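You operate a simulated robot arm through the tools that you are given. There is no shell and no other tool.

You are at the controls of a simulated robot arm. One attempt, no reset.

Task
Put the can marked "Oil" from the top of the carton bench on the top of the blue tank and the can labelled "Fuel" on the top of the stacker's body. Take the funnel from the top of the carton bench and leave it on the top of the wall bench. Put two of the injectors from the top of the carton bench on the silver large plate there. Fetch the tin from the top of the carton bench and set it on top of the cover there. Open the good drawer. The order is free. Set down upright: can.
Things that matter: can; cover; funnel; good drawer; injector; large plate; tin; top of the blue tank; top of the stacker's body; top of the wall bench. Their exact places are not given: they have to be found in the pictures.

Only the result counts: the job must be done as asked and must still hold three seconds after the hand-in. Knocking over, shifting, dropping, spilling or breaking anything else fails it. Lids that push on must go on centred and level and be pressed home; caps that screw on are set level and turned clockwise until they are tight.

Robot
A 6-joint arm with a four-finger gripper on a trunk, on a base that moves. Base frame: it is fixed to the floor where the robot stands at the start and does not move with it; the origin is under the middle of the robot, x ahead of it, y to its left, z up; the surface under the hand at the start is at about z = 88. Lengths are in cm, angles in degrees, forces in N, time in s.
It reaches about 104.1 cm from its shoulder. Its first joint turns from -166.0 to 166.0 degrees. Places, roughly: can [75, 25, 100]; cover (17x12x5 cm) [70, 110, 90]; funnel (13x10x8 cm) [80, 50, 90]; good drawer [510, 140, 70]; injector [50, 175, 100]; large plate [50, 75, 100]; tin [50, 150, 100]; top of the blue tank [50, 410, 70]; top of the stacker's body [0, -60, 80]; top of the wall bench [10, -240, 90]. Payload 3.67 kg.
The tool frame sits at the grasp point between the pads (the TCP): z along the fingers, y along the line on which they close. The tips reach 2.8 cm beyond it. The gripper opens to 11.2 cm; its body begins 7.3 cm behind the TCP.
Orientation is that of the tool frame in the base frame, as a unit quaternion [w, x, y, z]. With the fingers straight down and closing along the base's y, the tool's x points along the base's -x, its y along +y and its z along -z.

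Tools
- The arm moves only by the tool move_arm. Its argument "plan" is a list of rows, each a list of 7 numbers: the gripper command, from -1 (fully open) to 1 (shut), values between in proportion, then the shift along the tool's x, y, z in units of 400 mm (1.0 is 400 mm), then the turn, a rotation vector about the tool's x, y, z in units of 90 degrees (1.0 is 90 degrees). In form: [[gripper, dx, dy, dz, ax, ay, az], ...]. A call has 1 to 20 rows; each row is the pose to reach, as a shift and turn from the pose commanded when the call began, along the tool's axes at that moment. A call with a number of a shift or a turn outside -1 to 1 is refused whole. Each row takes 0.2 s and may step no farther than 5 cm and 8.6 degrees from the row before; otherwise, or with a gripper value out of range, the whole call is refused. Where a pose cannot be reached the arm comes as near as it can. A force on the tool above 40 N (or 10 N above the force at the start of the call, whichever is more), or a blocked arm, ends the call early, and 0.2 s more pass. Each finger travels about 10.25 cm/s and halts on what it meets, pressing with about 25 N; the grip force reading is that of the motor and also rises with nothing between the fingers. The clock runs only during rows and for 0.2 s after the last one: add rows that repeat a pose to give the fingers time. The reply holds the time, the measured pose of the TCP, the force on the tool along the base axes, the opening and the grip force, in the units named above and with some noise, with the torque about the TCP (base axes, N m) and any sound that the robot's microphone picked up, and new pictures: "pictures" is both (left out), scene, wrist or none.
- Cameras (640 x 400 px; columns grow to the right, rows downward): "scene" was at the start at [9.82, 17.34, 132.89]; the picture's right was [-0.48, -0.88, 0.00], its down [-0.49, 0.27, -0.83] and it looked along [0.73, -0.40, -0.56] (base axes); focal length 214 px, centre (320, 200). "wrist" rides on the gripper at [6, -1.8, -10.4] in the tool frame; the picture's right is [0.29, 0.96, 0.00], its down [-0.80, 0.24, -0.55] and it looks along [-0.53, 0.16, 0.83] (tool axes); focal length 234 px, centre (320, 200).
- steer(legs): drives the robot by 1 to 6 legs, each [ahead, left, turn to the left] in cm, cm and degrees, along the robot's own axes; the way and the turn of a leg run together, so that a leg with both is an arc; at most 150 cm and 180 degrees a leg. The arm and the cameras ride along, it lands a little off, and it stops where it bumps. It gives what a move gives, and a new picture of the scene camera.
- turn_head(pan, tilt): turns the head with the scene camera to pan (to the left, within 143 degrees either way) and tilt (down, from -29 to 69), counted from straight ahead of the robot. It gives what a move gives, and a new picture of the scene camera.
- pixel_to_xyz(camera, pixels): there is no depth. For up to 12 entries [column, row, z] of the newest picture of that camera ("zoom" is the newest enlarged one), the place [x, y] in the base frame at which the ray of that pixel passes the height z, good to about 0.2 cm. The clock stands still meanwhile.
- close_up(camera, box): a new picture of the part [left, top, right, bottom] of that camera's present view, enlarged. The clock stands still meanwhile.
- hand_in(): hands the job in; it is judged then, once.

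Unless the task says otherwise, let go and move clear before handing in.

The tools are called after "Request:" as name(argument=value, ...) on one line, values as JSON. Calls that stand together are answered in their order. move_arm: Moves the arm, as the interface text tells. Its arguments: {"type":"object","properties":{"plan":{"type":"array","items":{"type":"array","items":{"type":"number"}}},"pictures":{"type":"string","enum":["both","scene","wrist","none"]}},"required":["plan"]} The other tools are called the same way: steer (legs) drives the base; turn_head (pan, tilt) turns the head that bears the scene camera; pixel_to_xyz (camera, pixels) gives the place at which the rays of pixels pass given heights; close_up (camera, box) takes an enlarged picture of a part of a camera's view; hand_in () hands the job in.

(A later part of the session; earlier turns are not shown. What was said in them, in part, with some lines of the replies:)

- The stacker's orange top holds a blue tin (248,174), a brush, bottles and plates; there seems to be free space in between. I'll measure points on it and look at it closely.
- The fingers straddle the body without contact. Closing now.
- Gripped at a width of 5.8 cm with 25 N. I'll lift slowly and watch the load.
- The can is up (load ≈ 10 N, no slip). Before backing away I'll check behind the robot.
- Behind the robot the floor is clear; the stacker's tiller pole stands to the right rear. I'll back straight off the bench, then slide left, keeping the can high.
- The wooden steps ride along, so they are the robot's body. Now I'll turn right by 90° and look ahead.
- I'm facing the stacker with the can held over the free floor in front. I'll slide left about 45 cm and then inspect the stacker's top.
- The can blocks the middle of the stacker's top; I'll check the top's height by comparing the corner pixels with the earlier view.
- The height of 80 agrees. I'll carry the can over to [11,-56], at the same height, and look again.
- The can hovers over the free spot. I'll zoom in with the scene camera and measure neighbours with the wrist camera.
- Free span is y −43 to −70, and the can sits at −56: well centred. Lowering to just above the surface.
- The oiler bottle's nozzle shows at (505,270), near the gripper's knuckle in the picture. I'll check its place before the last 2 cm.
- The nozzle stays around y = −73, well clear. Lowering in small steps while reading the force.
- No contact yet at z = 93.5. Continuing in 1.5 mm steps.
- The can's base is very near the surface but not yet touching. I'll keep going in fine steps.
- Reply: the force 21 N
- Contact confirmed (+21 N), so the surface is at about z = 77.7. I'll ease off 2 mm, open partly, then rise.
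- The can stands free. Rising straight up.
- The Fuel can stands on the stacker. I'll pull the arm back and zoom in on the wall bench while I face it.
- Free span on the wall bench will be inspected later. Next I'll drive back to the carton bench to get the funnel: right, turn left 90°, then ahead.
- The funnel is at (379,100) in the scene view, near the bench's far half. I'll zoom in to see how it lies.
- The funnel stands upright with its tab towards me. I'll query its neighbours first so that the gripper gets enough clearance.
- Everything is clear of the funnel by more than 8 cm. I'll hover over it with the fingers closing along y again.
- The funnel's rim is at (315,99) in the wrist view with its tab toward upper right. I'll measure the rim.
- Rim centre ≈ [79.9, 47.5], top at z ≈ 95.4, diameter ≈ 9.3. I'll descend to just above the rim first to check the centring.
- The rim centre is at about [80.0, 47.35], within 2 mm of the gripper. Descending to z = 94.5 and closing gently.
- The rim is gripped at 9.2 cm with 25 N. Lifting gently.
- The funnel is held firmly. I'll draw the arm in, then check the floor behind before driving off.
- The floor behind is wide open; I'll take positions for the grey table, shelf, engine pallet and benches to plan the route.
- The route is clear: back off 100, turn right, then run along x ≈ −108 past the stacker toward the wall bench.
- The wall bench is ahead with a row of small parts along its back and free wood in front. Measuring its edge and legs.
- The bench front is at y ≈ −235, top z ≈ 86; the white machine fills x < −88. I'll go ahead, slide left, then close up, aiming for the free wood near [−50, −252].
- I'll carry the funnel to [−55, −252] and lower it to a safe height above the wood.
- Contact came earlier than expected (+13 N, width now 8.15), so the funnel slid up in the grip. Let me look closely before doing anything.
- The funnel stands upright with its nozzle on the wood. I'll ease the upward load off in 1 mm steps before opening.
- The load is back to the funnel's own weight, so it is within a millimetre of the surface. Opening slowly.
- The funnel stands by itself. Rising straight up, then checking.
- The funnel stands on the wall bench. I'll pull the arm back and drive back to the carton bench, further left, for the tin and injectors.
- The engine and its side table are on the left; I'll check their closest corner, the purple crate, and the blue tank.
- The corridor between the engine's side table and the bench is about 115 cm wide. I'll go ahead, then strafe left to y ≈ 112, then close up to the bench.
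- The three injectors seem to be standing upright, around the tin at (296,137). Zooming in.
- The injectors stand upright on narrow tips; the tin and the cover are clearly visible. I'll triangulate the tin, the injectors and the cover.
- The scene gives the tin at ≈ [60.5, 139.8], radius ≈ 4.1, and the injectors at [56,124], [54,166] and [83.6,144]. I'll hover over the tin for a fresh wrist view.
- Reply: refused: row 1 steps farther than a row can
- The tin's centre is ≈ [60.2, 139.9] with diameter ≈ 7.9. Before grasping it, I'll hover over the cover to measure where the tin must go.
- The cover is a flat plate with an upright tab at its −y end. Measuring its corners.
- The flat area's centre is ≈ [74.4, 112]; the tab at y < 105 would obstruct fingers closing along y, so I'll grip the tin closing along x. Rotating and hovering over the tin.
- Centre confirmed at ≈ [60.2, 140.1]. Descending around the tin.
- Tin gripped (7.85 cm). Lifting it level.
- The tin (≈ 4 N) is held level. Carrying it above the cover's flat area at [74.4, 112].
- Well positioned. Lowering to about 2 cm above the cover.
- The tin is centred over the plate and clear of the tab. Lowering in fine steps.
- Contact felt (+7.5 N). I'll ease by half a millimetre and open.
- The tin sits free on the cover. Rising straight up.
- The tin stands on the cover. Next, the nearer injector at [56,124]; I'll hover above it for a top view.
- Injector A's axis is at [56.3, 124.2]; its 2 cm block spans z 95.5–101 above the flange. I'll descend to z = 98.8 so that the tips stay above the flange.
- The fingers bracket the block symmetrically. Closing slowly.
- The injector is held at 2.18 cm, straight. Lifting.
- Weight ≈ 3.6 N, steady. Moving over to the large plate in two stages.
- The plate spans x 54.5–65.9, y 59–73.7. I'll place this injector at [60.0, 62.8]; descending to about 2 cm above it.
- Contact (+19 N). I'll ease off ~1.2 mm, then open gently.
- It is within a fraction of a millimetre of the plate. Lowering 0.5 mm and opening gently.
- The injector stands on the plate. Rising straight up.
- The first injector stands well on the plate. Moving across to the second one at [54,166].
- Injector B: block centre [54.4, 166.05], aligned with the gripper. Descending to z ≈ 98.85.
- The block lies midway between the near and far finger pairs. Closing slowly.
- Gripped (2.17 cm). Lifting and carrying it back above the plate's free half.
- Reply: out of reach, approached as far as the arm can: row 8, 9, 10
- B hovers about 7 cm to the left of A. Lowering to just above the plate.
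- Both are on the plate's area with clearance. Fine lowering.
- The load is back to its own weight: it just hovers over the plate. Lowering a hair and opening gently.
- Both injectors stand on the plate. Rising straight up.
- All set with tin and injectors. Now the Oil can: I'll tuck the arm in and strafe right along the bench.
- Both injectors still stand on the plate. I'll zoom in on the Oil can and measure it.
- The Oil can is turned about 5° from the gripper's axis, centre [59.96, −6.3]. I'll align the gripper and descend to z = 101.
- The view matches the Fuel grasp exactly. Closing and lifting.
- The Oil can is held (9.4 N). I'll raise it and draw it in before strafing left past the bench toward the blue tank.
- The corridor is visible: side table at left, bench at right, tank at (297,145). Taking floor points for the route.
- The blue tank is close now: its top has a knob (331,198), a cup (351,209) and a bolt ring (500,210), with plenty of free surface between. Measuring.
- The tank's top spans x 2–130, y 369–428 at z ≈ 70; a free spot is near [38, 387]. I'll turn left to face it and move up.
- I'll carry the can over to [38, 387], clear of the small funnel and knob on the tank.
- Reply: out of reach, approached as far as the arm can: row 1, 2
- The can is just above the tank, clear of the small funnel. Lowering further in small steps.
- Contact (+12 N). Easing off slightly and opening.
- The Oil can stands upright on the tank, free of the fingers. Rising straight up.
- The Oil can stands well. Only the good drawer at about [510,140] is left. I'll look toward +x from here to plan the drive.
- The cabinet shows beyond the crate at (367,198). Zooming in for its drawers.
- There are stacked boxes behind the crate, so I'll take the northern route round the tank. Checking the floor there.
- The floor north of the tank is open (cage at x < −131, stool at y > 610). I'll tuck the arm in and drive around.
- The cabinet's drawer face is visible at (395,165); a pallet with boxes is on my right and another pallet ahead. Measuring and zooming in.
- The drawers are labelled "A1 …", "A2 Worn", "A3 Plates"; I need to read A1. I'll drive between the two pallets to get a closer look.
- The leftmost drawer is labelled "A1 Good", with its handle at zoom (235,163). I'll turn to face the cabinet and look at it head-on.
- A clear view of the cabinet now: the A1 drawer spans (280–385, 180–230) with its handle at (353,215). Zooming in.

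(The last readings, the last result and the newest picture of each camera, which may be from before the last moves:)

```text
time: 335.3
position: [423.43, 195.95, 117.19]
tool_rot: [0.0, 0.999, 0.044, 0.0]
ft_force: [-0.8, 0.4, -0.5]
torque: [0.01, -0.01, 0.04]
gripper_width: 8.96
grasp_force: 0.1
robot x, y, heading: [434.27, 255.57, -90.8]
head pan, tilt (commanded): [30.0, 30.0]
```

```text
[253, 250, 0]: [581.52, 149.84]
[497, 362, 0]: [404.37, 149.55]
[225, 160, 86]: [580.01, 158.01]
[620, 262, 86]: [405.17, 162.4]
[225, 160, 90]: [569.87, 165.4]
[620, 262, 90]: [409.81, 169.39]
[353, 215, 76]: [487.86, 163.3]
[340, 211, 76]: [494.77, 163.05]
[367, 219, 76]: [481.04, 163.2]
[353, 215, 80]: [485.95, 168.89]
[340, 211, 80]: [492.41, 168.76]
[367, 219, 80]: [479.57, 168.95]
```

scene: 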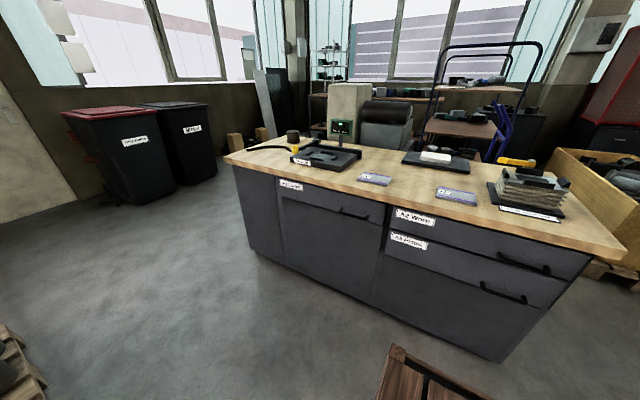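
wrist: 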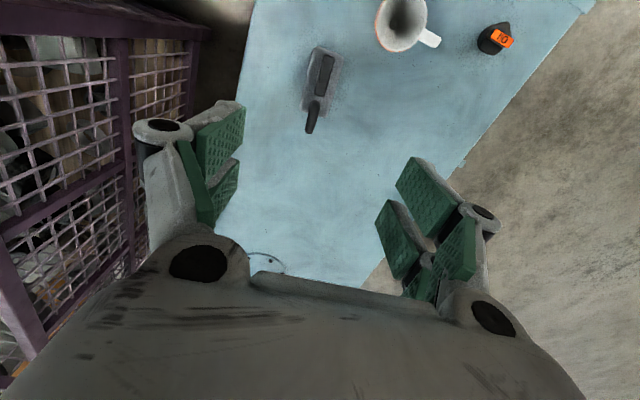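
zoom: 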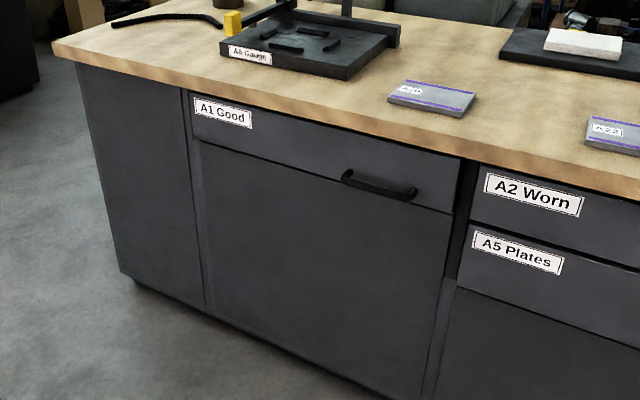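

The A1 "Good" handle is a horizontal bar at about [490, 156, 71], about 13 cm long. I'll shift the base a little to the left and closer, then turn the gripper to point horizontally at the cabinet.

Request:
steer(legs=[[8, 17, 0.8]])

Request:
pixel_to_xyz(camera="scene", pixels=[[320, 200, 0]])

```text
time: 336.8
position: [441.77, 187.41, 117.21]
tool_rot: [0.0, 0.999, 0.052, -0.001]
ft_force: [-0.1, -0.1, 0.2]
torque: [0.02, 0.02, 0.02]
gripper_width: 8.96
grasp_force: 0.0
robot x, y, heading: [451.35, 246.91, -89.5]
head pan, tilt (commanded): [30.0, 30.0]
```

scene: 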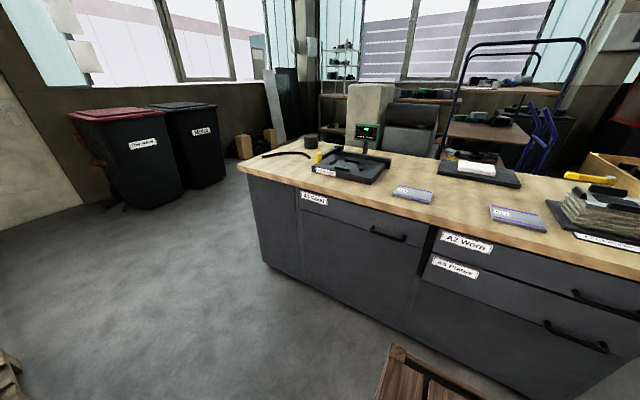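

```text
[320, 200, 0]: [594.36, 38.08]
```

I'll first move the gripper sideways to x ≈ 475, then turn it horizontal in the second call.

Request:
move_arm(plan=[[-0.6, 0.1, 0.026, 0, 0, 0, 0], [-0.6, 0.2, 0.052, 0, 0, 0, 0], [-0.6, 0.3, 0.078, 0, 0, 0, 0], [-0.6, 0.4, 0.104, 0, 0, 0, 0], [-0.6, 0.5, 0.13, 0, 0, 0, 0], [-0.6, 0.6, 0.156, 0, 0, 0, 0], [-0.6, 0.7, 0.182, 0, 0, 0, 0], [-0.6, 0.8, 0.21, 0, 0, 0, 0]], pictures="scene")

```text
time: 338.6
position: [474.53, 182.31, 117.27]
tool_rot: [0.0, 0.999, 0.053, 0.0]
ft_force: [-0.5, 1.0, 0.7]
torque: [-0.01, -0.04, 0.01]
gripper_width: 8.97
grasp_force: 0.2
robot x, y, heading: [451.66, 247.2, -89.9]
head pan, tilt (commanded): [30.0, 30.0]
```

scene: 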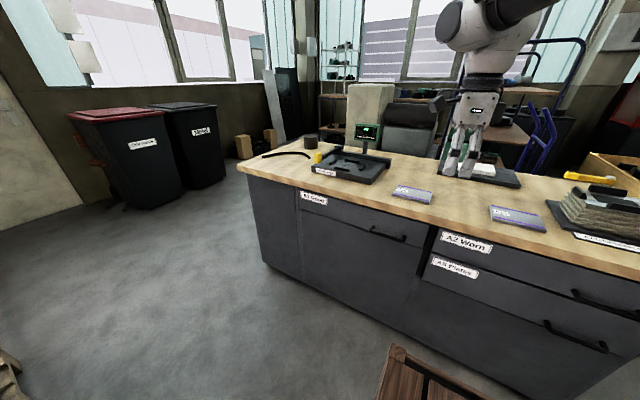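

Request:
move_arm(plan=[[-0.6, 0.03, 0, 0.02, -0.083, -0.0044, 0.0044], [-0.6, 0.06, 0, 0.045, -0.166, -0.0088, 0.0088], [-0.6, 0.1, 0, 0.07, -0.25, -0.0132, 0.0132], [-0.6, 0.13, 0, 0.095, -0.333, -0.0176, 0.0176], [-0.6, 0.16, 0, 0.12, -0.416, -0.022, 0.022], [-0.6, 0.19, 0, 0.145, -0.5, -0.0265, 0.0265], [-0.6, 0.22, 0, 0.17, -0.583, -0.031, 0.031], [-0.6, 0.26, 0, 0.195, -0.666, -0.0353, 0.0353], [-0.6, 0.29, 0, 0.22, -0.75, -0.04, 0.04], [-0.6, 0.32, 0, 0.245, -0.833, -0.044, 0.044], [-0.6, 0.355, 0, 0.27, -0.916, -0.0485, 0.0485], [-0.6, 0.39, 0, 0.3, -0.999, -0.053, 0.053], [-0.6, 0.39, 0, 0.3, -0.999, -0.053, 0.053]])

```text
time: 341.4
position: [512.06, 168.79, 133.31]
tool_rot: [0.687, 0.726, -0.018, -0.034]
ft_force: [-1.8, 1.8, 2.9]
torque: [0.26, -0.01, 0.14]
gripper_width: 8.98
grasp_force: 0.0
out of reach, approached as far as the arm can: row 5, 6, 7, 8, 9, 10, 11, 12, 13
robot x, y, heading: [451.78, 247.36, -89.7]
head pan, tilt (commanded): [30.0, 30.0]
```

scene: 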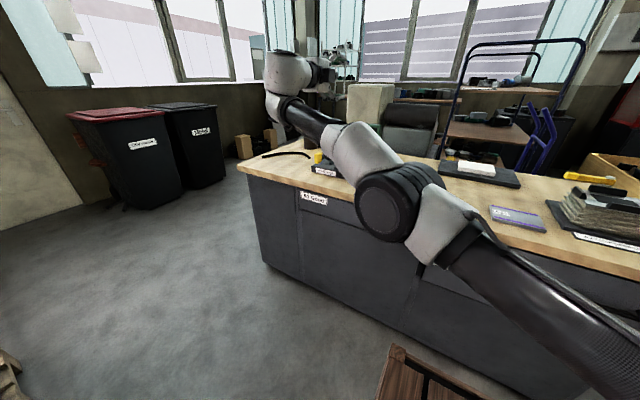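
wrist: 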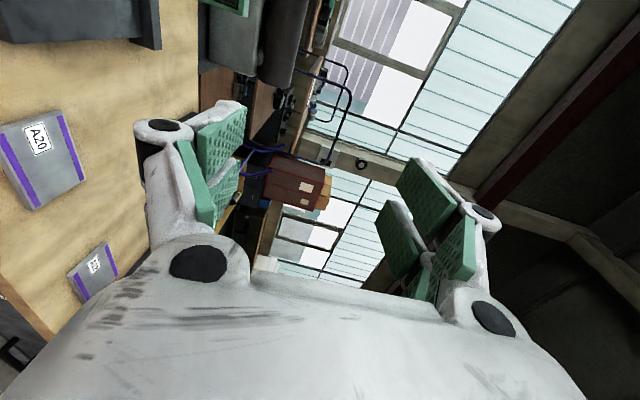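

The arm couldn't reach that pose (tool perpendicular to the arm's plane). The gripper is now at [512,169,133], clear of everything; a yaw of ~35° toward the handle should suit the arm better. I'll yaw about the vertical in place, higher up.

Request:
move_arm(plan=[[-0.6, 0, 0, 0, 0, 0, 0]], pictures="none")

```text
time: 341.8
position: [512.19, 168.73, 132.93]
tool_rot: [0.686, 0.726, -0.017, -0.035]
ft_force: [-0.1, 0.1, -0.5]
torque: [-0.02, 0.0, 0.01]
gripper_width: 8.99
grasp_force: 0.1
robot x, y, heading: [451.62, 247.3, -89.5]
head pan, tilt (commanded): [30.0, 30.0]
```

The pose has settled. I'll back the base off 10 cm and right 5 cm so the arm gets a comfortable radial reach to the handle.

Request:
steer(legs=[[-10, -5, 0]])

Request:
move_arm(plan=[[-0.6, -0.05, -0.03, -0.02, -0.0066, 0.0726, 0.0008], [-0.6, -0.1, -0.06, -0.03, -0.0132, 0.1453, 0.0016], [-0.6, -0.15, -0.1, -0.04, -0.0198, 0.2179, 0.0024], [-0.6, -0.2, -0.14, -0.05, -0.0263, 0.2905, 0.0033], [-0.6, -0.25, -0.18, -0.05, -0.0329, 0.3632, 0.0041], [-0.6, -0.3, -0.22, -0.05, -0.0395, 0.4358, 0.0049], [-0.6, -0.3, -0.22, -0.05, -0.0395, 0.4358, 0.0049]])

```text
time: 343.0
position: [506.86, 178.62, 133.0]
tool_rot: [0.687, 0.726, -0.018, -0.035]
ft_force: [0.6, -0.1, 0.3]
torque: [0.01, 0.0, 0.0]
gripper_width: 8.96
grasp_force: 0.1
robot x, y, heading: [446.33, 257.42, -89.6]
head pan, tilt (commanded): [30.0, 30.0]
```

scene: 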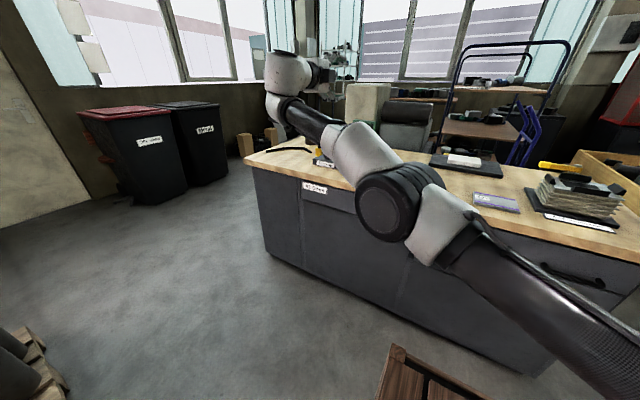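

```text
time: 344.6
position: [514.47, 171.06, 134.23]
tool_rot: [0.677, 0.682, 0.196, 0.196]
ft_force: [-1.2, -0.3, -0.3]
torque: [0.01, 0.02, 0.03]
gripper_width: 8.97
grasp_force: 0.1
out of reach, approached as far as the arm can: row 1, 2, 3, 4, 5, 6, 7
robot x, y, heading: [446.13, 257.33, -89.8]
head pan, tilt (commanded): [30.0, 30.0]
```

scene: 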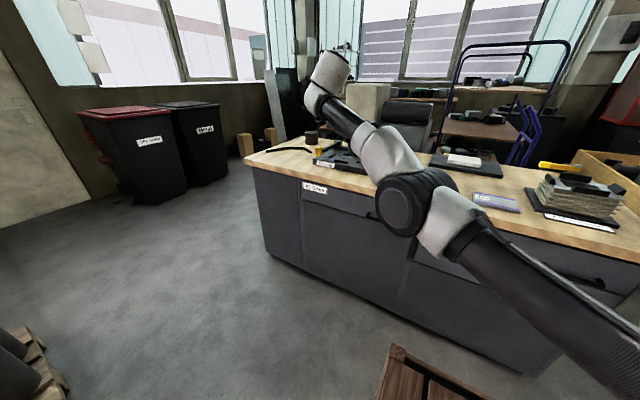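
wrist: 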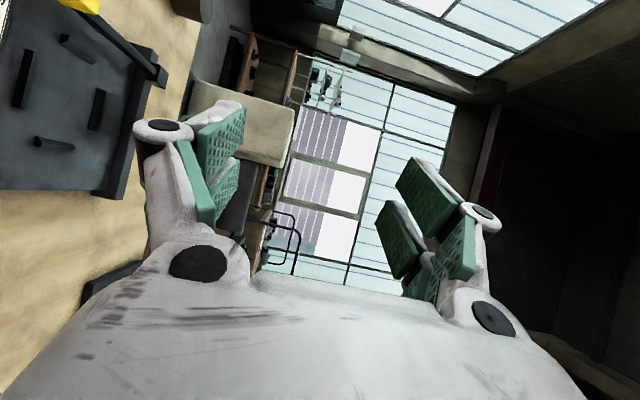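

The arm is folding into an awkward elbow-low posture. I'll turn the tool back to pointing down first, to recover the usual elbow-up posture.

Request:
move_arm(plan=[[-0.6, -0.01, -0.02, -0.04, 0.083, 0, 0], [-0.6, -0.02, -0.04, -0.08, 0.166, 0, 0], [-0.6, -0.03, -0.06, -0.12, 0.25, 0, 0], [-0.6, -0.04, -0.08, -0.16, 0.333, 0, 0], [-0.6, -0.05, -0.1, -0.2, 0.416, 0, 0], [-0.6, -0.06, -0.12, -0.24, 0.5, 0, 0], [-0.6, -0.07, -0.14, -0.28, 0.583, 0, 0], [-0.6, -0.08, -0.16, -0.32, 0.666, 0, 0], [-0.6, -0.09, -0.18, -0.36, 0.75, 0, 0], [-0.6, -0.1, -0.2, -0.4, 0.833, 0, 0], [-0.6, -0.11, -0.22, -0.44, 0.916, 0, 0], [-0.6, -0.11, -0.225, -0.483, 1.0, 0, 0], [-0.6, -0.11, -0.225, -0.483, 1.0, 0, 0]])

```text
time: 347.4
position: [494.38, 187.56, 121.49]
tool_rot: [0.02, 0.954, 0.3, 0.008]
ft_force: [0.1, -1.0, -1.1]
torque: [0.09, 0.09, -0.01]
gripper_width: 8.95
grasp_force: 0.1
out of reach, approached as far as the arm can: row 1, 2, 3, 6, 7, 8, 9, 10, 11, 12, 13
robot x, y, heading: [446.68, 257.61, -89.7]
head pan, tilt (commanded): [30.0, 30.0]
```

scene: 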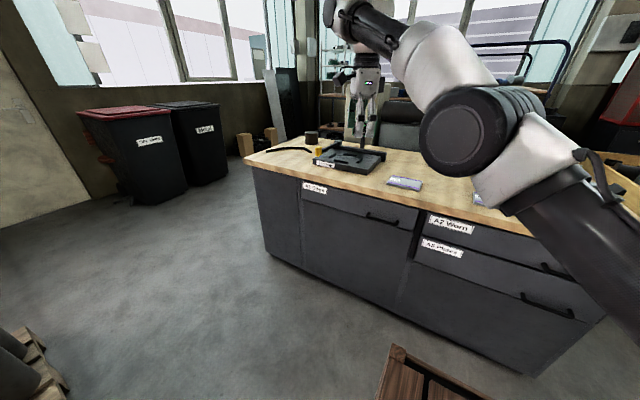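
wrist: 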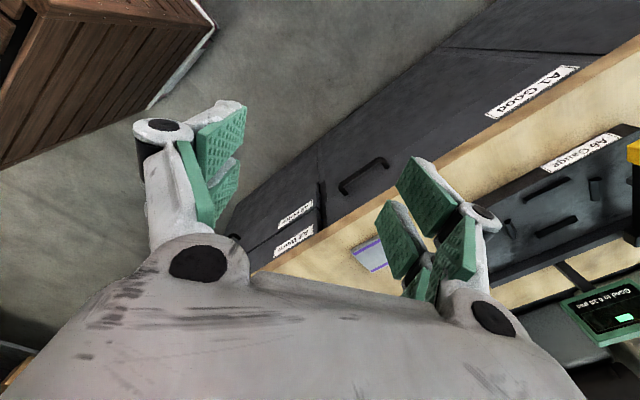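

The tool points down again, near full stretch, and the wrist view shows the A1 handle at (363,175). I'll use this view to triangulate the handle.

Request:
close_up(camera="wrist", box=[280, 50, 600, 250])

Request:
pixel_to_xyz(camera="wrist", pixels=[[363, 175, 70], [363, 175, 74], [363, 175, 78], [341, 190, 70], [341, 190, 74], [388, 160, 70], [388, 160, 74], [320, 180, 60], [320, 180, 75]])

Request:
close_up(camera="scene", box=[290, 170, 470, 280])

Request:
pixel_to_xyz(camera="scene", pixels=[[384, 218, 70], [384, 218, 74], [384, 218, 78], [368, 213, 70], [368, 213, 74], [400, 224, 70], [400, 224, 74]])

```text
2.00 times, centred on (440, 150) of wrist
```

zoom: 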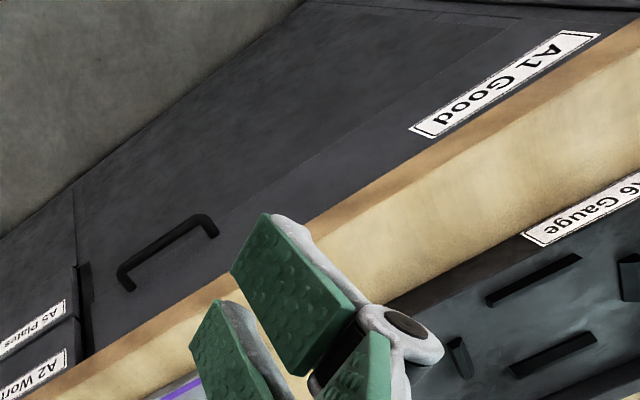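

```text
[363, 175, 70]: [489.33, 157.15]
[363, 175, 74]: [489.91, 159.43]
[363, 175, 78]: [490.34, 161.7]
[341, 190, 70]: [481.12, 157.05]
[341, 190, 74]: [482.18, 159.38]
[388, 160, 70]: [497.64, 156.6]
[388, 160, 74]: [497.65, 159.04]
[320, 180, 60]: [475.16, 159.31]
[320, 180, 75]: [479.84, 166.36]
```

```text
3.56 times, centred on (380, 225) of scene
```

zoom: 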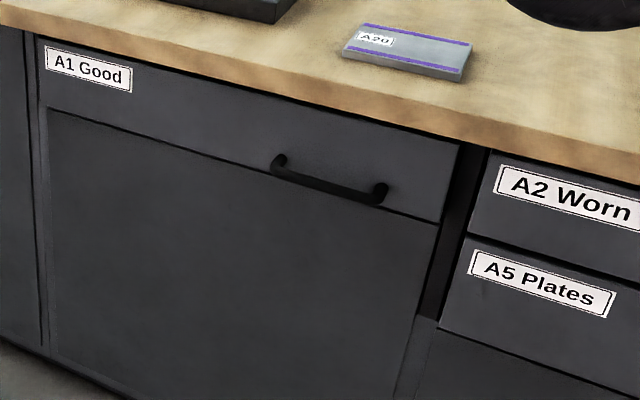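

```text
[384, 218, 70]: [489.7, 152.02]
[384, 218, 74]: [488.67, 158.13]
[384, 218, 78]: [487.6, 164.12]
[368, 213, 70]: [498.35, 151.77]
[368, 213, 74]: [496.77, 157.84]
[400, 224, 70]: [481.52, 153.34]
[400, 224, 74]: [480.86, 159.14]
```

Triangulated: handle bar centre ≈ [489.6, 158.4, 72.3], spanning x 482–497.5. I'll bring the down-pointing gripper to a comfortable mid-reach spot in line with the handle, then tilt it up radially.

Request:
move_arm(plan=[[-1, -0.066, -0.07, 0.034, 0, 0, 0], [-1, -0.132, -0.14, 0.068, 0, 0, 0], [-1, -0.2, -0.21, 0.102, 0, 0, 0], [-1, -0.265, -0.28, 0.136, 0, 0, 0], [-1, -0.332, -0.35, 0.17, 0, 0, 0], [-1, -0.4, -0.42, 0.204, 0, 0, 0], [-1, -0.464, -0.488, 0.2375, 0, 0, 0], [-1, -0.464, -0.488, 0.2375, 0, 0, 0]])

```text
time: 349.2
position: [468.0, 193.19, 112.05]
tool_rot: [0.0, 0.954, 0.299, 0.001]
ft_force: [-0.1, 0.2, -0.3]
torque: [-0.02, 0.0, 0.0]
gripper_width: 11.21
grasp_force: 0.0
robot x, y, heading: [446.41, 257.23, -89.8]
head pan, tilt (commanded): [30.0, 30.0]
```

scene: 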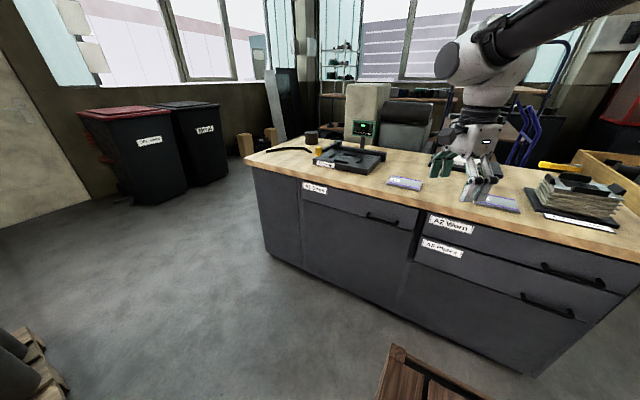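
wrist: 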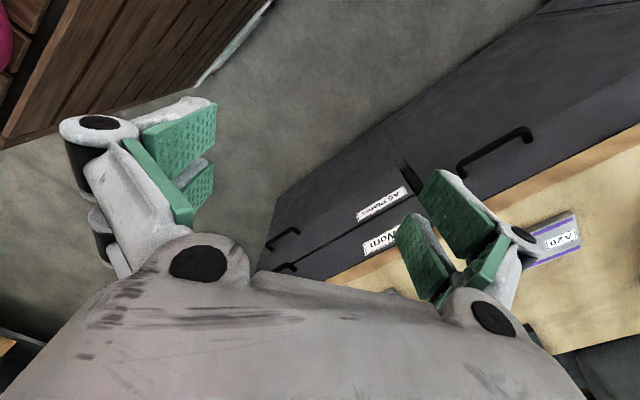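

The posture is normal again. Now tilt up about the tool's x axis while moving outward toward the pre-grasp point, 12 cm short of the handle at z = 100.

Request:
pixel_to_xyz(camera="wrist", pixels=[[493, 151, 70], [493, 151, 72], [493, 151, 74], [460, 172, 72], [530, 131, 72]])

Request:
move_arm(plan=[[-1, -0.005, 0.06, 0.025, -0.083, 0, 0], [-1, -0.01, 0.12, 0.05, -0.166, 0, 0], [-1, -0.014, 0.18, 0.075, -0.25, 0, 0], [-1, -0.019, 0.24, 0.1, -0.333, 0, 0], [-1, -0.024, 0.3, 0.125, -0.416, 0, 0], [-1, -0.028, 0.36, 0.15, -0.5, 0, 0], [-1, -0.033, 0.42, 0.175, -0.583, 0, 0], [-1, -0.038, 0.48, 0.2, -0.666, 0, 0], [-1, -0.042, 0.54, 0.225, -0.75, 0, 0], [-1, -0.047, 0.6, 0.25, -0.833, 0, 0], [-1, -0.052, 0.66, 0.275, -0.916, 0, 0], [-1, -0.056, 0.7225, 0.3, -1.0, 0, 0], [-1, -0.056, 0.7225, 0.3, -1.0, 0, 0]])

```text
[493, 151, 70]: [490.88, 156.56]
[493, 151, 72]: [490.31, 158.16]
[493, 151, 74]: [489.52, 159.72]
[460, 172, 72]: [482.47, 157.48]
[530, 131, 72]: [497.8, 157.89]
```

```text
time: 352.0
position: [482.65, 168.26, 100.43]
tool_rot: [0.674, 0.675, 0.211, 0.213]
ft_force: [-0.5, -0.8, 0.5]
torque: [0.0, -0.01, 0.01]
gripper_width: 11.2
grasp_force: 0.1
out of reach, approached as far as the arm can: row 6, 7, 8
robot x, y, heading: [446.41, 257.22, -90.0]
head pan, tilt (commanded): [30.0, 30.0]
```

scene: 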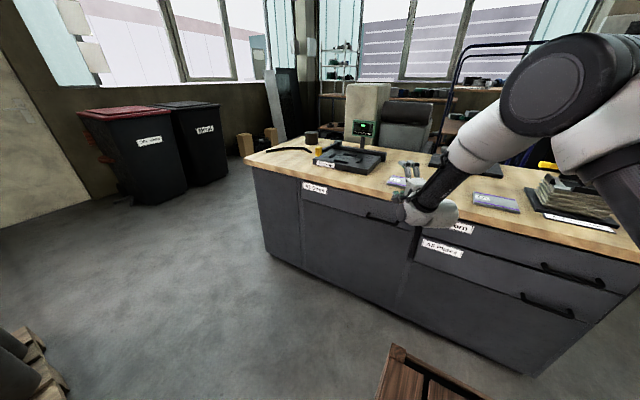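
wrist: 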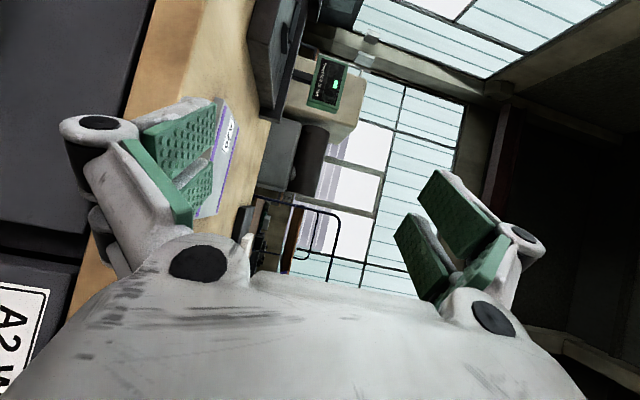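

The tool is now horizontal and on target. Lowering straight down to the handle's height, still 12 cm short of it.

Request:
move_arm(plan=[[-1, 0, -0.08, 0, 0, 0, 0], [-1, 0, -0.16, 0, 0, 0, 0], [-1, 0, -0.24, 0, 0, 0, 0], [-1, 0, -0.32, 0, 0, 0, 0], [-1, 0, -0.4, 0, 0, 0, 0], [-1, 0, -0.48, 0, 0, 0, 0], [-1, 0, -0.55, 0, 0, 0, 0], [-1, 0, -0.62, 0, 0, 0, 0], [-1, 0, -0.68, 0, 0, 0, 0], [-1, 0, -0.7025, 0, 0, 0, 0], [-1, 0, -0.7025, 0, 0, 0, 0]])

```text
time: 354.4
position: [482.75, 168.27, 72.15]
tool_rot: [0.674, 0.675, 0.212, 0.213]
ft_force: [-0.1, -0.7, 0.3]
torque: [0.0, -0.02, 0.02]
gripper_width: 11.21
grasp_force: 0.1
robot x, y, heading: [446.41, 256.99, -89.7]
head pan, tilt (commanded): [30.0, 30.0]
```

scene: 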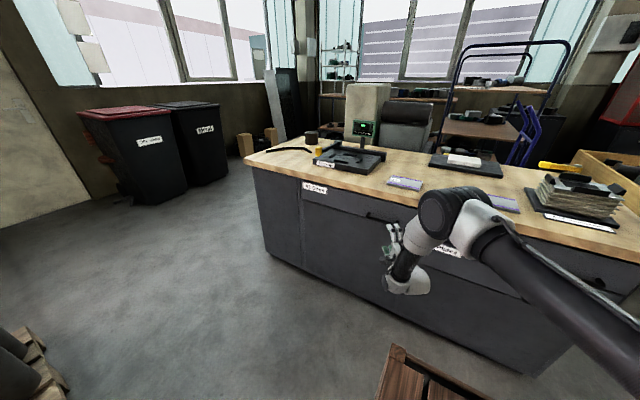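
wrist: 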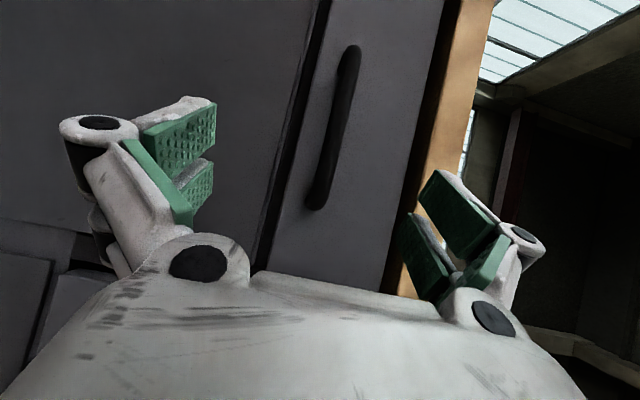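

The handle bar is now seen end-on between the fingers (from (350,50) to (320,205)). I'll check its height with the rays.

Request:
pixel_to_xyz(camera="wrist", pixels=[[335, 125, 73], [335, 125, 73.5], [335, 125, 74], [335, 125, 74.5], [348, 60, 74], [348, 60, 75], [322, 195, 73], [322, 195, 73.5], [322, 195, 72.5]])

Request:
close_up(camera="wrist", box=[200, 0, 500, 260])

```text
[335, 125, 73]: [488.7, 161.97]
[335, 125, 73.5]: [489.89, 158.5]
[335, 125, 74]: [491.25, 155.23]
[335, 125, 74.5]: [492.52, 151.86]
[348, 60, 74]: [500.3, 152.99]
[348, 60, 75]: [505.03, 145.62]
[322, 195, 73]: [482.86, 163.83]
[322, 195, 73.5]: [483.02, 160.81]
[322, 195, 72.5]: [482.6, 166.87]
```

```text
1.54 times, centred on (350, 130) of wrist
```

zoom: 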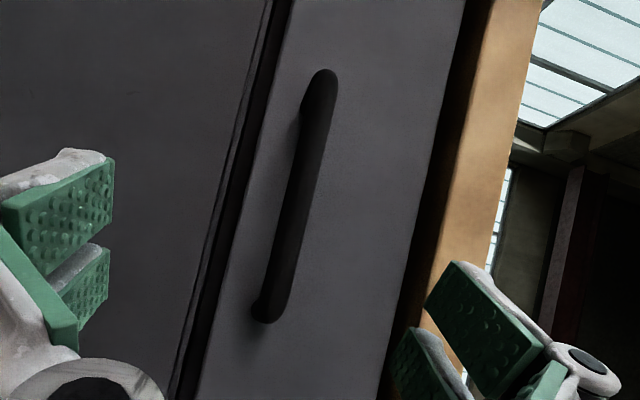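

The bar centre refines to ≈ [490, 159.2, 73.4]. I'll square the gripper up more (yaw only 12° off the cabinet normal), raise it 1.3 cm, staying 10 cm short.

Request:
move_arm(plan=[[-1, 0.029, 0.008, 0.015, 0, -0.064, 0], [-1, 0.058, 0.016, 0.03, 0, -0.128, 0], [-1, 0.087, 0.024, 0.045, 0, -0.192, 0], [-1, 0.116, 0.031, 0.059, 0, -0.2556, 0], [-1, 0.116, 0.031, 0.059, 0, -0.2556, 0]])

```text
time: 355.6
position: [487.91, 169.08, 73.46]
tool_rot: [0.703, 0.704, 0.072, 0.074]
ft_force: [-0.3, 0.3, 0.2]
torque: [-0.01, 0.03, -0.05]
gripper_width: 11.21
grasp_force: 0.0
robot x, y, heading: [446.37, 257.36, -89.6]
head pan, tilt (commanded): [30.0, 30.0]
```

scene: 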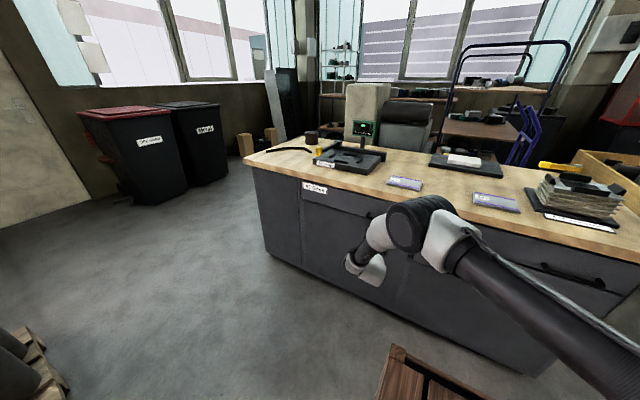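
wrist: 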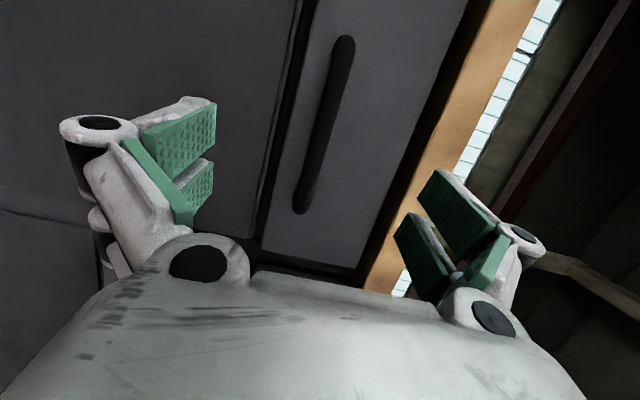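

The bar lies right on the gripper's axis. Advancing 8.5 cm along the tool axis, so the bar ends up between the pads.

Request:
move_arm(plan=[[-1, 0, 0, 0.04, 0, 0, 0], [-1, 0, 0, 0.08, 0, 0, 0], [-1, 0, 0, 0.12, 0, 0, 0], [-1, 0, 0, 0.15, 0, 0, 0], [-1, 0, 0, 0.18, 0, 0, 0], [-1, 0, 0, 0.2, 0, 0, 0], [-1, 0, 0, 0.2125, 0, 0, 0], [-1, 0, 0, 0.2125, 0, 0, 0]])

```text
time: 357.4
position: [489.74, 160.67, 73.28]
tool_rot: [0.703, 0.704, 0.073, 0.074]
ft_force: [0.3, 0.5, -0.4]
torque: [-0.02, 0.0, -0.01]
gripper_width: 11.2
grasp_force: 0.0
robot x, y, heading: [446.41, 257.14, -89.8]
head pan, tilt (commanded): [30.0, 30.0]
```

scene: 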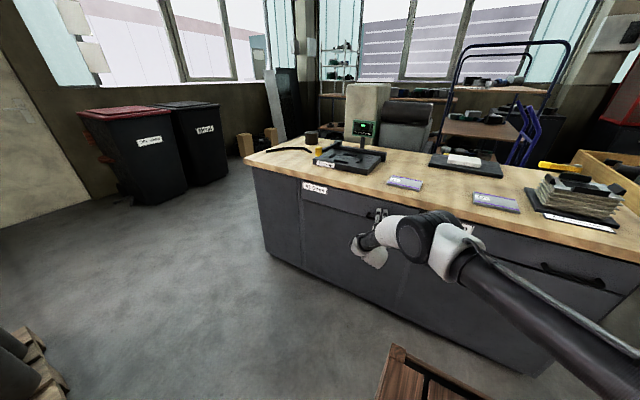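
wrist: 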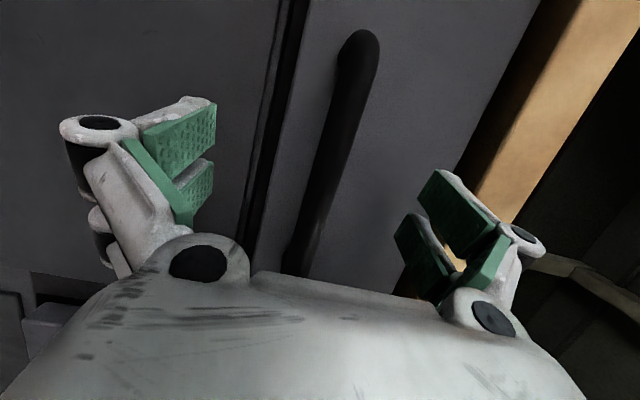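

No contact, and the bar is centred. A further 6 mm, then close on the bar.

Request:
move_arm(plan=[[-1, 0, 0, 0.008, 0, 0, 0], [-1, 0, 0, 0.015, 0, 0, 0], [-1, 0, 0, 0.015, 0, 0, 0]], pictures="none")

Request:
move_arm(plan=[[-0.5, 0, 0, 0, 0, 0, 0], [0, 0, 0, 0, 0, 0, 0], [0.4, 0, 0, 0, 0, 0, 0], [0.6, 0, 0, 0, 0, 0, 0], [0.8, 0, 0, 0, 0, 0, 0], [1, 0, 0, 0, 0, 0, 0], [1, 0, 0, 0, 0, 0, 0]])

```text
time: 358.2
position: [489.65, 160.21, 73.42]
tool_rot: [0.703, 0.703, 0.073, 0.074]
ft_force: [0.0, 0.2, 0.3]
torque: [-0.02, 0.0, -0.01]
gripper_width: 11.19
grasp_force: 0.0
robot x, y, heading: [446.4, 257.28, -90.0]
head pan, tilt (commanded): [30.0, 30.0]
```

```text
time: 359.8
position: [489.73, 160.14, 73.5]
tool_rot: [0.703, 0.703, 0.072, 0.074]
ft_force: [-0.3, -1.8, 4.8]
torque: [0.0, 0.3, -0.28]
gripper_width: 1.46
grasp_force: 44.7
robot x, y, heading: [446.55, 257.2, -90.1]
head pan, tilt (commanded): [30.0, 30.0]
```

scene: 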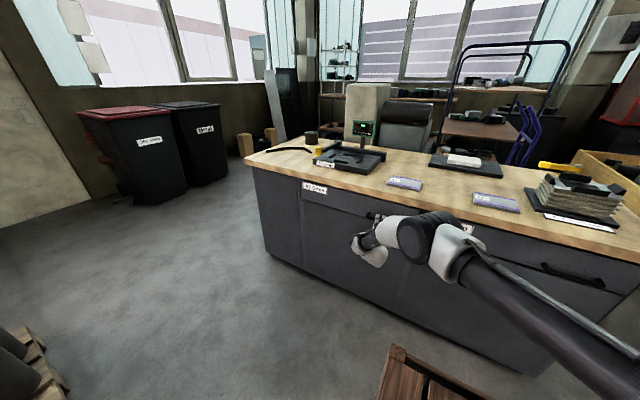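
wrist: 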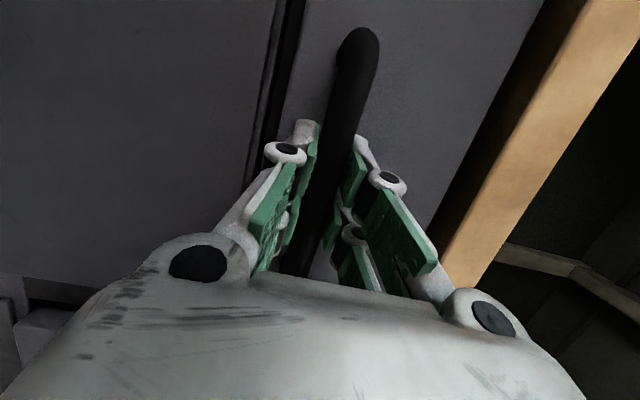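

The bar is gripped (1.46 cm). Pulling gently straight back (+y) by 4 cm first.

Request:
move_arm(plan=[[1, 0.0026, 0, -0.0122, 0, 0, 0], [1, 0.0051, 0, -0.0245, 0, 0, 0], [1, 0.0103, 0, -0.049, 0, 0, 0], [1, 0.0154, 0, -0.0734, 0, 0, 0], [1, 0.0205, 0, -0.0979, 0, 0, 0], [1, 0.0205, 0, -0.0979, 0, 0, 0]])

```text
time: 361.2
position: [489.76, 164.03, 73.55]
tool_rot: [0.703, 0.704, 0.072, 0.073]
ft_force: [-7.6, 1.3, 10.7]
torque: [-0.01, 0.27, -0.48]
gripper_width: 1.48
grasp_force: 44.7
robot x, y, heading: [446.5, 257.39, -89.8]
head pan, tilt (commanded): [30.0, 30.0]
```

scene: 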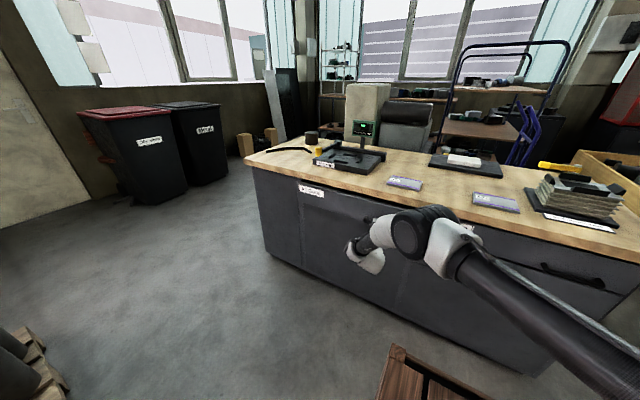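
wrist: 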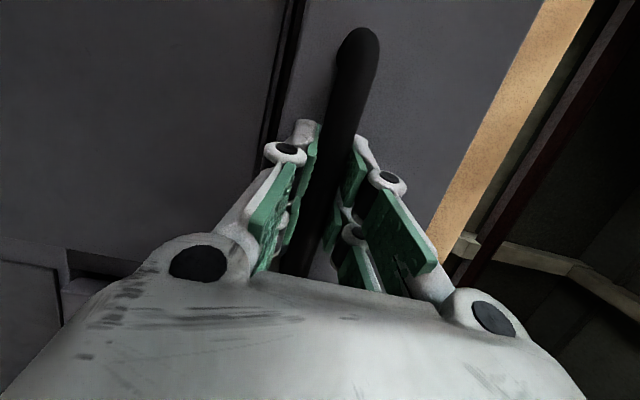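

The drawer follows (4 cm). Small side loads only; continuing to pull another 10 cm with a slight correction.

Request:
move_arm(plan=[[1, 0.004, -0.002, -0.03, 0, 0, 0], [1, 0.01, -0.002, -0.06, 0, 0, 0], [1, 0.0165, -0.002, -0.09, 0, 0, 0], [1, 0.023, -0.002, -0.12, 0, 0, 0], [1, 0.029, -0.002, -0.15, 0, 0, 0], [1, 0.0355, -0.002, -0.18, 0, 0, 0], [1, 0.042, -0.002, -0.21, 0, 0, 0], [1, 0.0485, -0.002, -0.2448, 0, 0, 0], [1, 0.0485, -0.002, -0.2448, 0, 0, 0]])

```text
time: 363.2
position: [489.76, 174.23, 73.48]
tool_rot: [0.702, 0.704, 0.074, 0.075]
ft_force: [17.0, 0.9, 0.3]
torque: [0.07, 0.01, -0.14]
gripper_width: 1.44
grasp_force: 45.3
robot x, y, heading: [446.38, 257.52, -89.8]
head pan, tilt (commanded): [30.0, 30.0]
```

scene: 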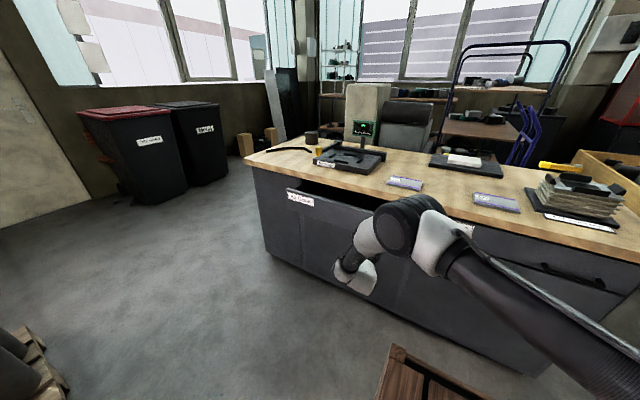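
wrist: 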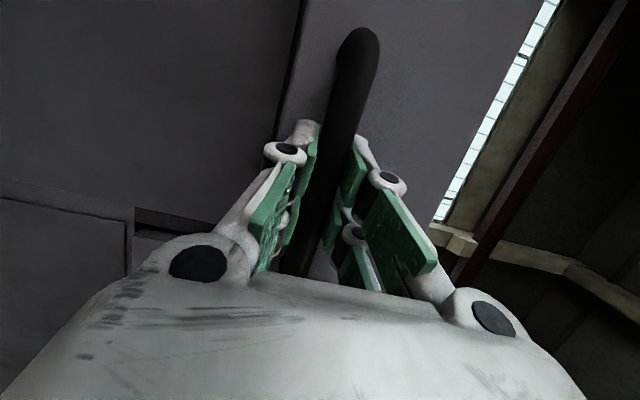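

The drawer is out about 14 cm. Continuing with a small sideways correction.

Request:
move_arm(plan=[[1, 0.0083, -0.0005, -0.03, 0, 0, 0], [1, 0.0146, -0.0005, -0.06, 0, 0, 0], [1, 0.021, -0.0005, -0.09, 0, 0, 0], [1, 0.0273, -0.0005, -0.12, 0, 0, 0], [1, 0.0336, -0.0005, -0.15, 0, 0, 0], [1, 0.04, -0.0005, -0.18, 0, 0, 0], [1, 0.0444, -0.0005, -0.2, 0, 0, 0], [1, 0.0444, -0.0005, -0.2, 0, 0, 0]])

```text
time: 365.0
position: [489.66, 182.27, 73.45]
tool_rot: [0.703, 0.703, 0.073, 0.073]
ft_force: [16.1, 0.6, 6.1]
torque: [-0.01, 0.25, -1.03]
gripper_width: 1.47
grasp_force: 44.6
robot x, y, heading: [445.94, 257.14, -89.7]
head pan, tilt (commanded): [30.0, 30.0]
```

scene: 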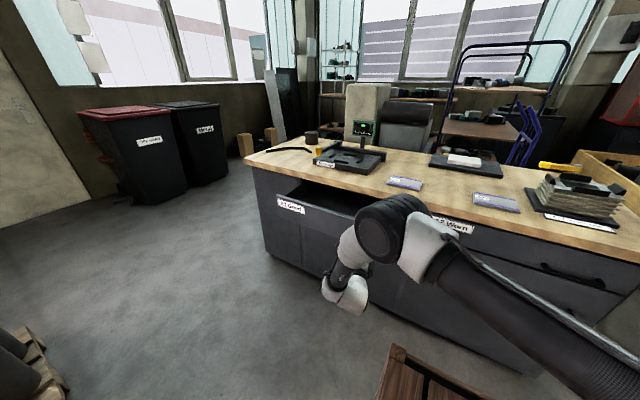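
wrist: 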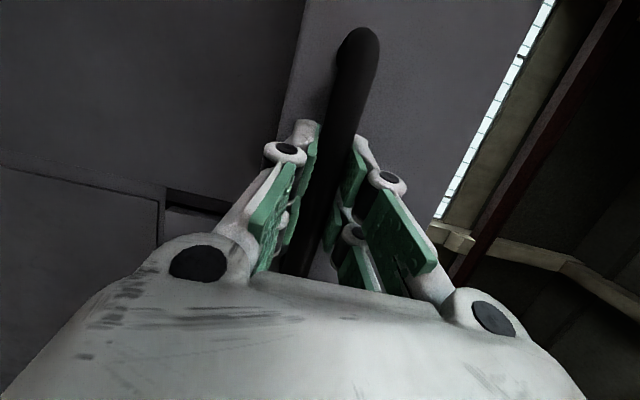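

22 cm open, still sliding freely. Pulling on, with a little more sideways correction.

Request:
move_arm(plan=[[1, 0.01, -0.001, -0.03, 0, 0, 0], [1, 0.0166, -0.001, -0.06, 0, 0, 0], [1, 0.023, -0.001, -0.09, 0, 0, 0], [1, 0.029, -0.001, -0.12, 0, 0, 0], [1, 0.0355, -0.001, -0.15, 0, 0, 0], [1, 0.042, -0.001, -0.18, 0, 0, 0], [1, 0.046, -0.001, -0.2, 0, 0, 0], [1, 0.046, -0.001, -0.2, 0, 0, 0]])

```text
time: 366.4
position: [489.77, 189.3, 73.57]
tool_rot: [0.705, 0.702, 0.072, 0.073]
ft_force: [-7.1, -1.3, 11.4]
torque: [-0.01, 0.44, 0.64]
gripper_width: 1.46
grasp_force: 44.7
robot x, y, heading: [446.13, 257.31, -89.8]
head pan, tilt (commanded): [30.0, 30.0]
stopped in row 7: the force on the tool passed its limit at 42 N (the readings are from after the stop); the commanded pose is now the measured one
```

scene: 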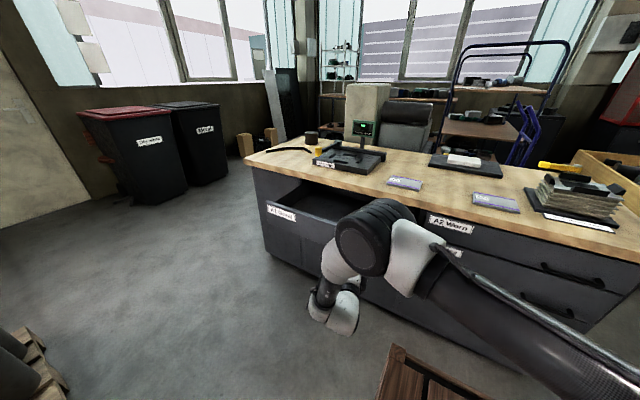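
wrist: 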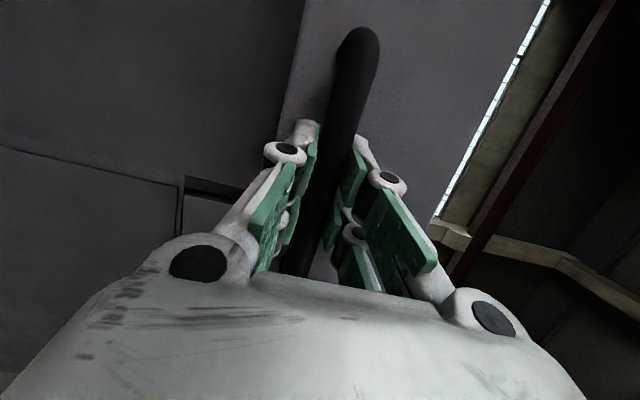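

The pull stopped at 29 cm with the force limit: the drawer has reached its stop. Checking it and then opening the gripper.

Request:
close_up(camera="scene", box=[230, 140, 450, 340])

Request:
move_arm(plan=[[1, 0, 0, 0, 0, 0, 0], [0.6, 0, 0, 0, 0, 0, 0], [0.3, 0, 0, 0, 0, 0, 0], [-0.1, 0, 0, 0, 0, 0, 0], [-0.5, 0, 0, 0, 0, 0, 0], [-0.8, 0, 0, 0, 0, 0, 0], [-0.8, 0, 0, 0, 0, 0, 0]])

```text
2.00 times, centred on (340, 240) of scene
```

zoom: 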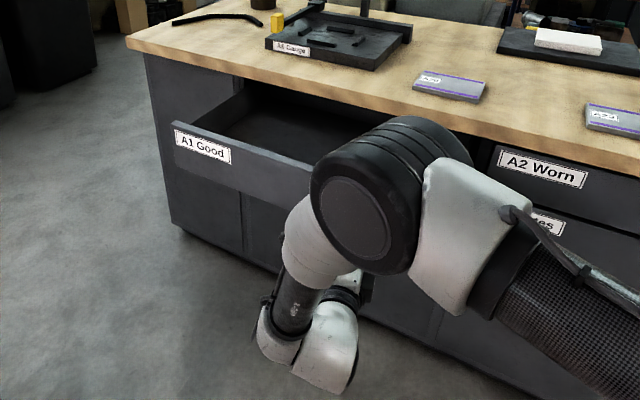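

```text
time: 368.0
position: [489.85, 189.25, 73.43]
tool_rot: [0.703, 0.703, 0.072, 0.074]
ft_force: [0.7, -0.5, -0.1]
torque: [-0.02, 0.02, 0.01]
gripper_width: 10.07
grasp_force: 0.0
robot x, y, heading: [446.58, 257.38, -89.8]
head pan, tilt (commanded): [30.0, 30.0]
```

scene: 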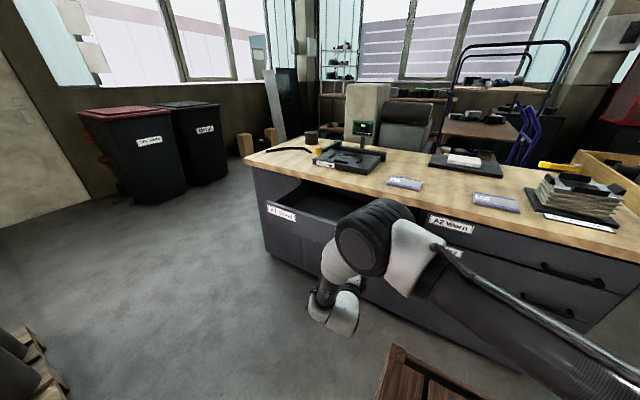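
wrist: 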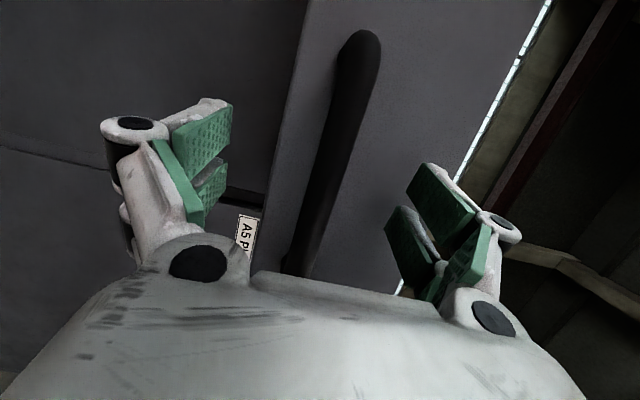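

The drawer is open and released. I'll back the base straight off so that the fingers leave the handle.

Request:
steer(legs=[[-25, 0, 0]])

Request:
close_up(camera="scene", box=[230, 120, 450, 320])

```text
time: 369.8
position: [489.77, 214.14, 73.4]
tool_rot: [0.704, 0.703, 0.071, 0.073]
ft_force: [0.2, 0.9, 0.3]
torque: [0.01, 0.03, -0.03]
gripper_width: 10.09
grasp_force: 0.1
robot x, y, heading: [445.87, 282.1, -89.5]
head pan, tilt (commanded): [30.0, 30.0]
```

scene: 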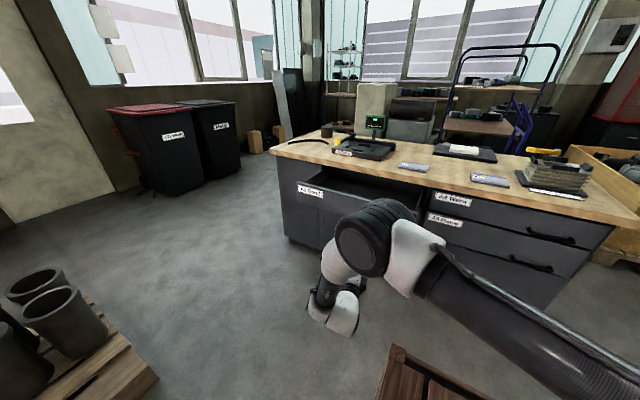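

```text
2.00 times, centred on (340, 220) of scene
```

zoom: 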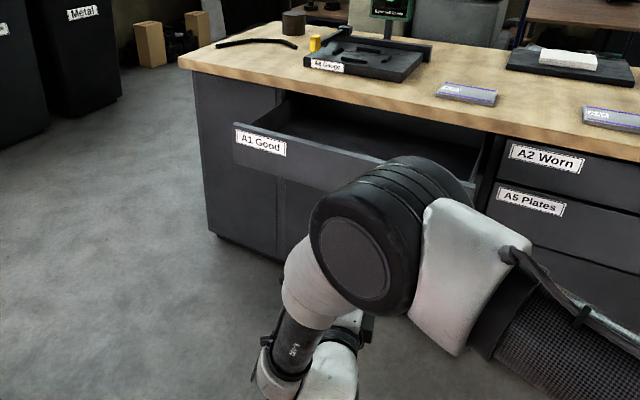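

The drawer stays open and the arm is clear. As a last check I'll look back at the carton bench from here.

Request:
turn_head(pan=-80, tilt=10)

Request:
close_up(camera="scene", box=[220, 130, 420, 250])

```text
time: 371.7
position: [489.83, 214.09, 73.42]
tool_rot: [0.704, 0.703, 0.072, 0.074]
ft_force: [-0.1, -0.7, 0.8]
torque: [0.03, 0.03, -0.01]
gripper_width: 10.08
grasp_force: 0.1
robot x, y, heading: [446.17, 282.1, -89.7]
head pan, tilt (commanded): [-80.0, 10.0]
```

scene: 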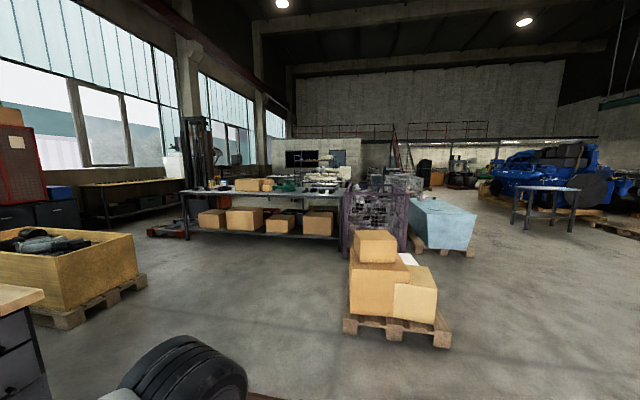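

```text
3.20 times, centred on (320, 190) of scene
```

zoom: 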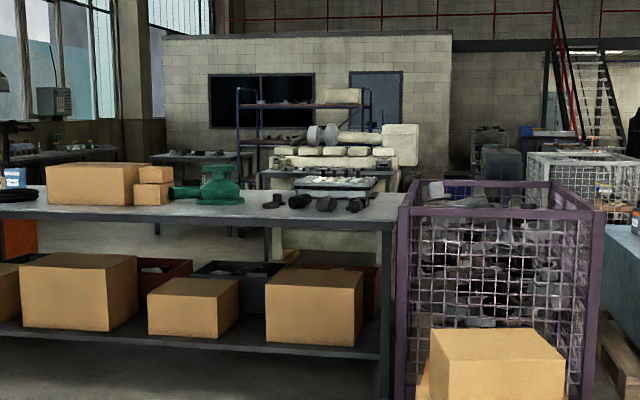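

The Oil can's orange stripe shows on the tank at the edge of the zoom. The tin and injectors were standing when I last saw them, and nothing has touched the bench since. The fingers are off the open drawer's handle, so I'm handing in.

Request:
hand_in()

```text
The job is handed in.
```

I've handed the job in with every part of the task done; the judge's result wasn't shown to me.

- **Fuel can:** it stands upright on the stacker's body, at about [11, -56].
- **Oil can:** it stands upright on the blue tank, at about [37, 392].
- **Funnel:** it stands on the wall bench, at about [-55, -252]. It slid up about a centimetre in the grip on contact with the wood, but it stayed upright when I let go.
- **Tin:** it sits on the flat part of the cover, clear of the tab.
- **Injectors:** two of the three stand upright on the silver A21 plate, about 7 cm apart. The third is still where it was.
- **Good drawer:** the drawer labelled "A1 Good" is open 29 cm. The pull stopped there on the force limit, most likely at the drawer's end stop.

I last saw the injectors and the tin in place before I carried the Oil can away. At the end the carton bench was hidden from view, so I couldn't check them once more, but nothing touched the bench after that.
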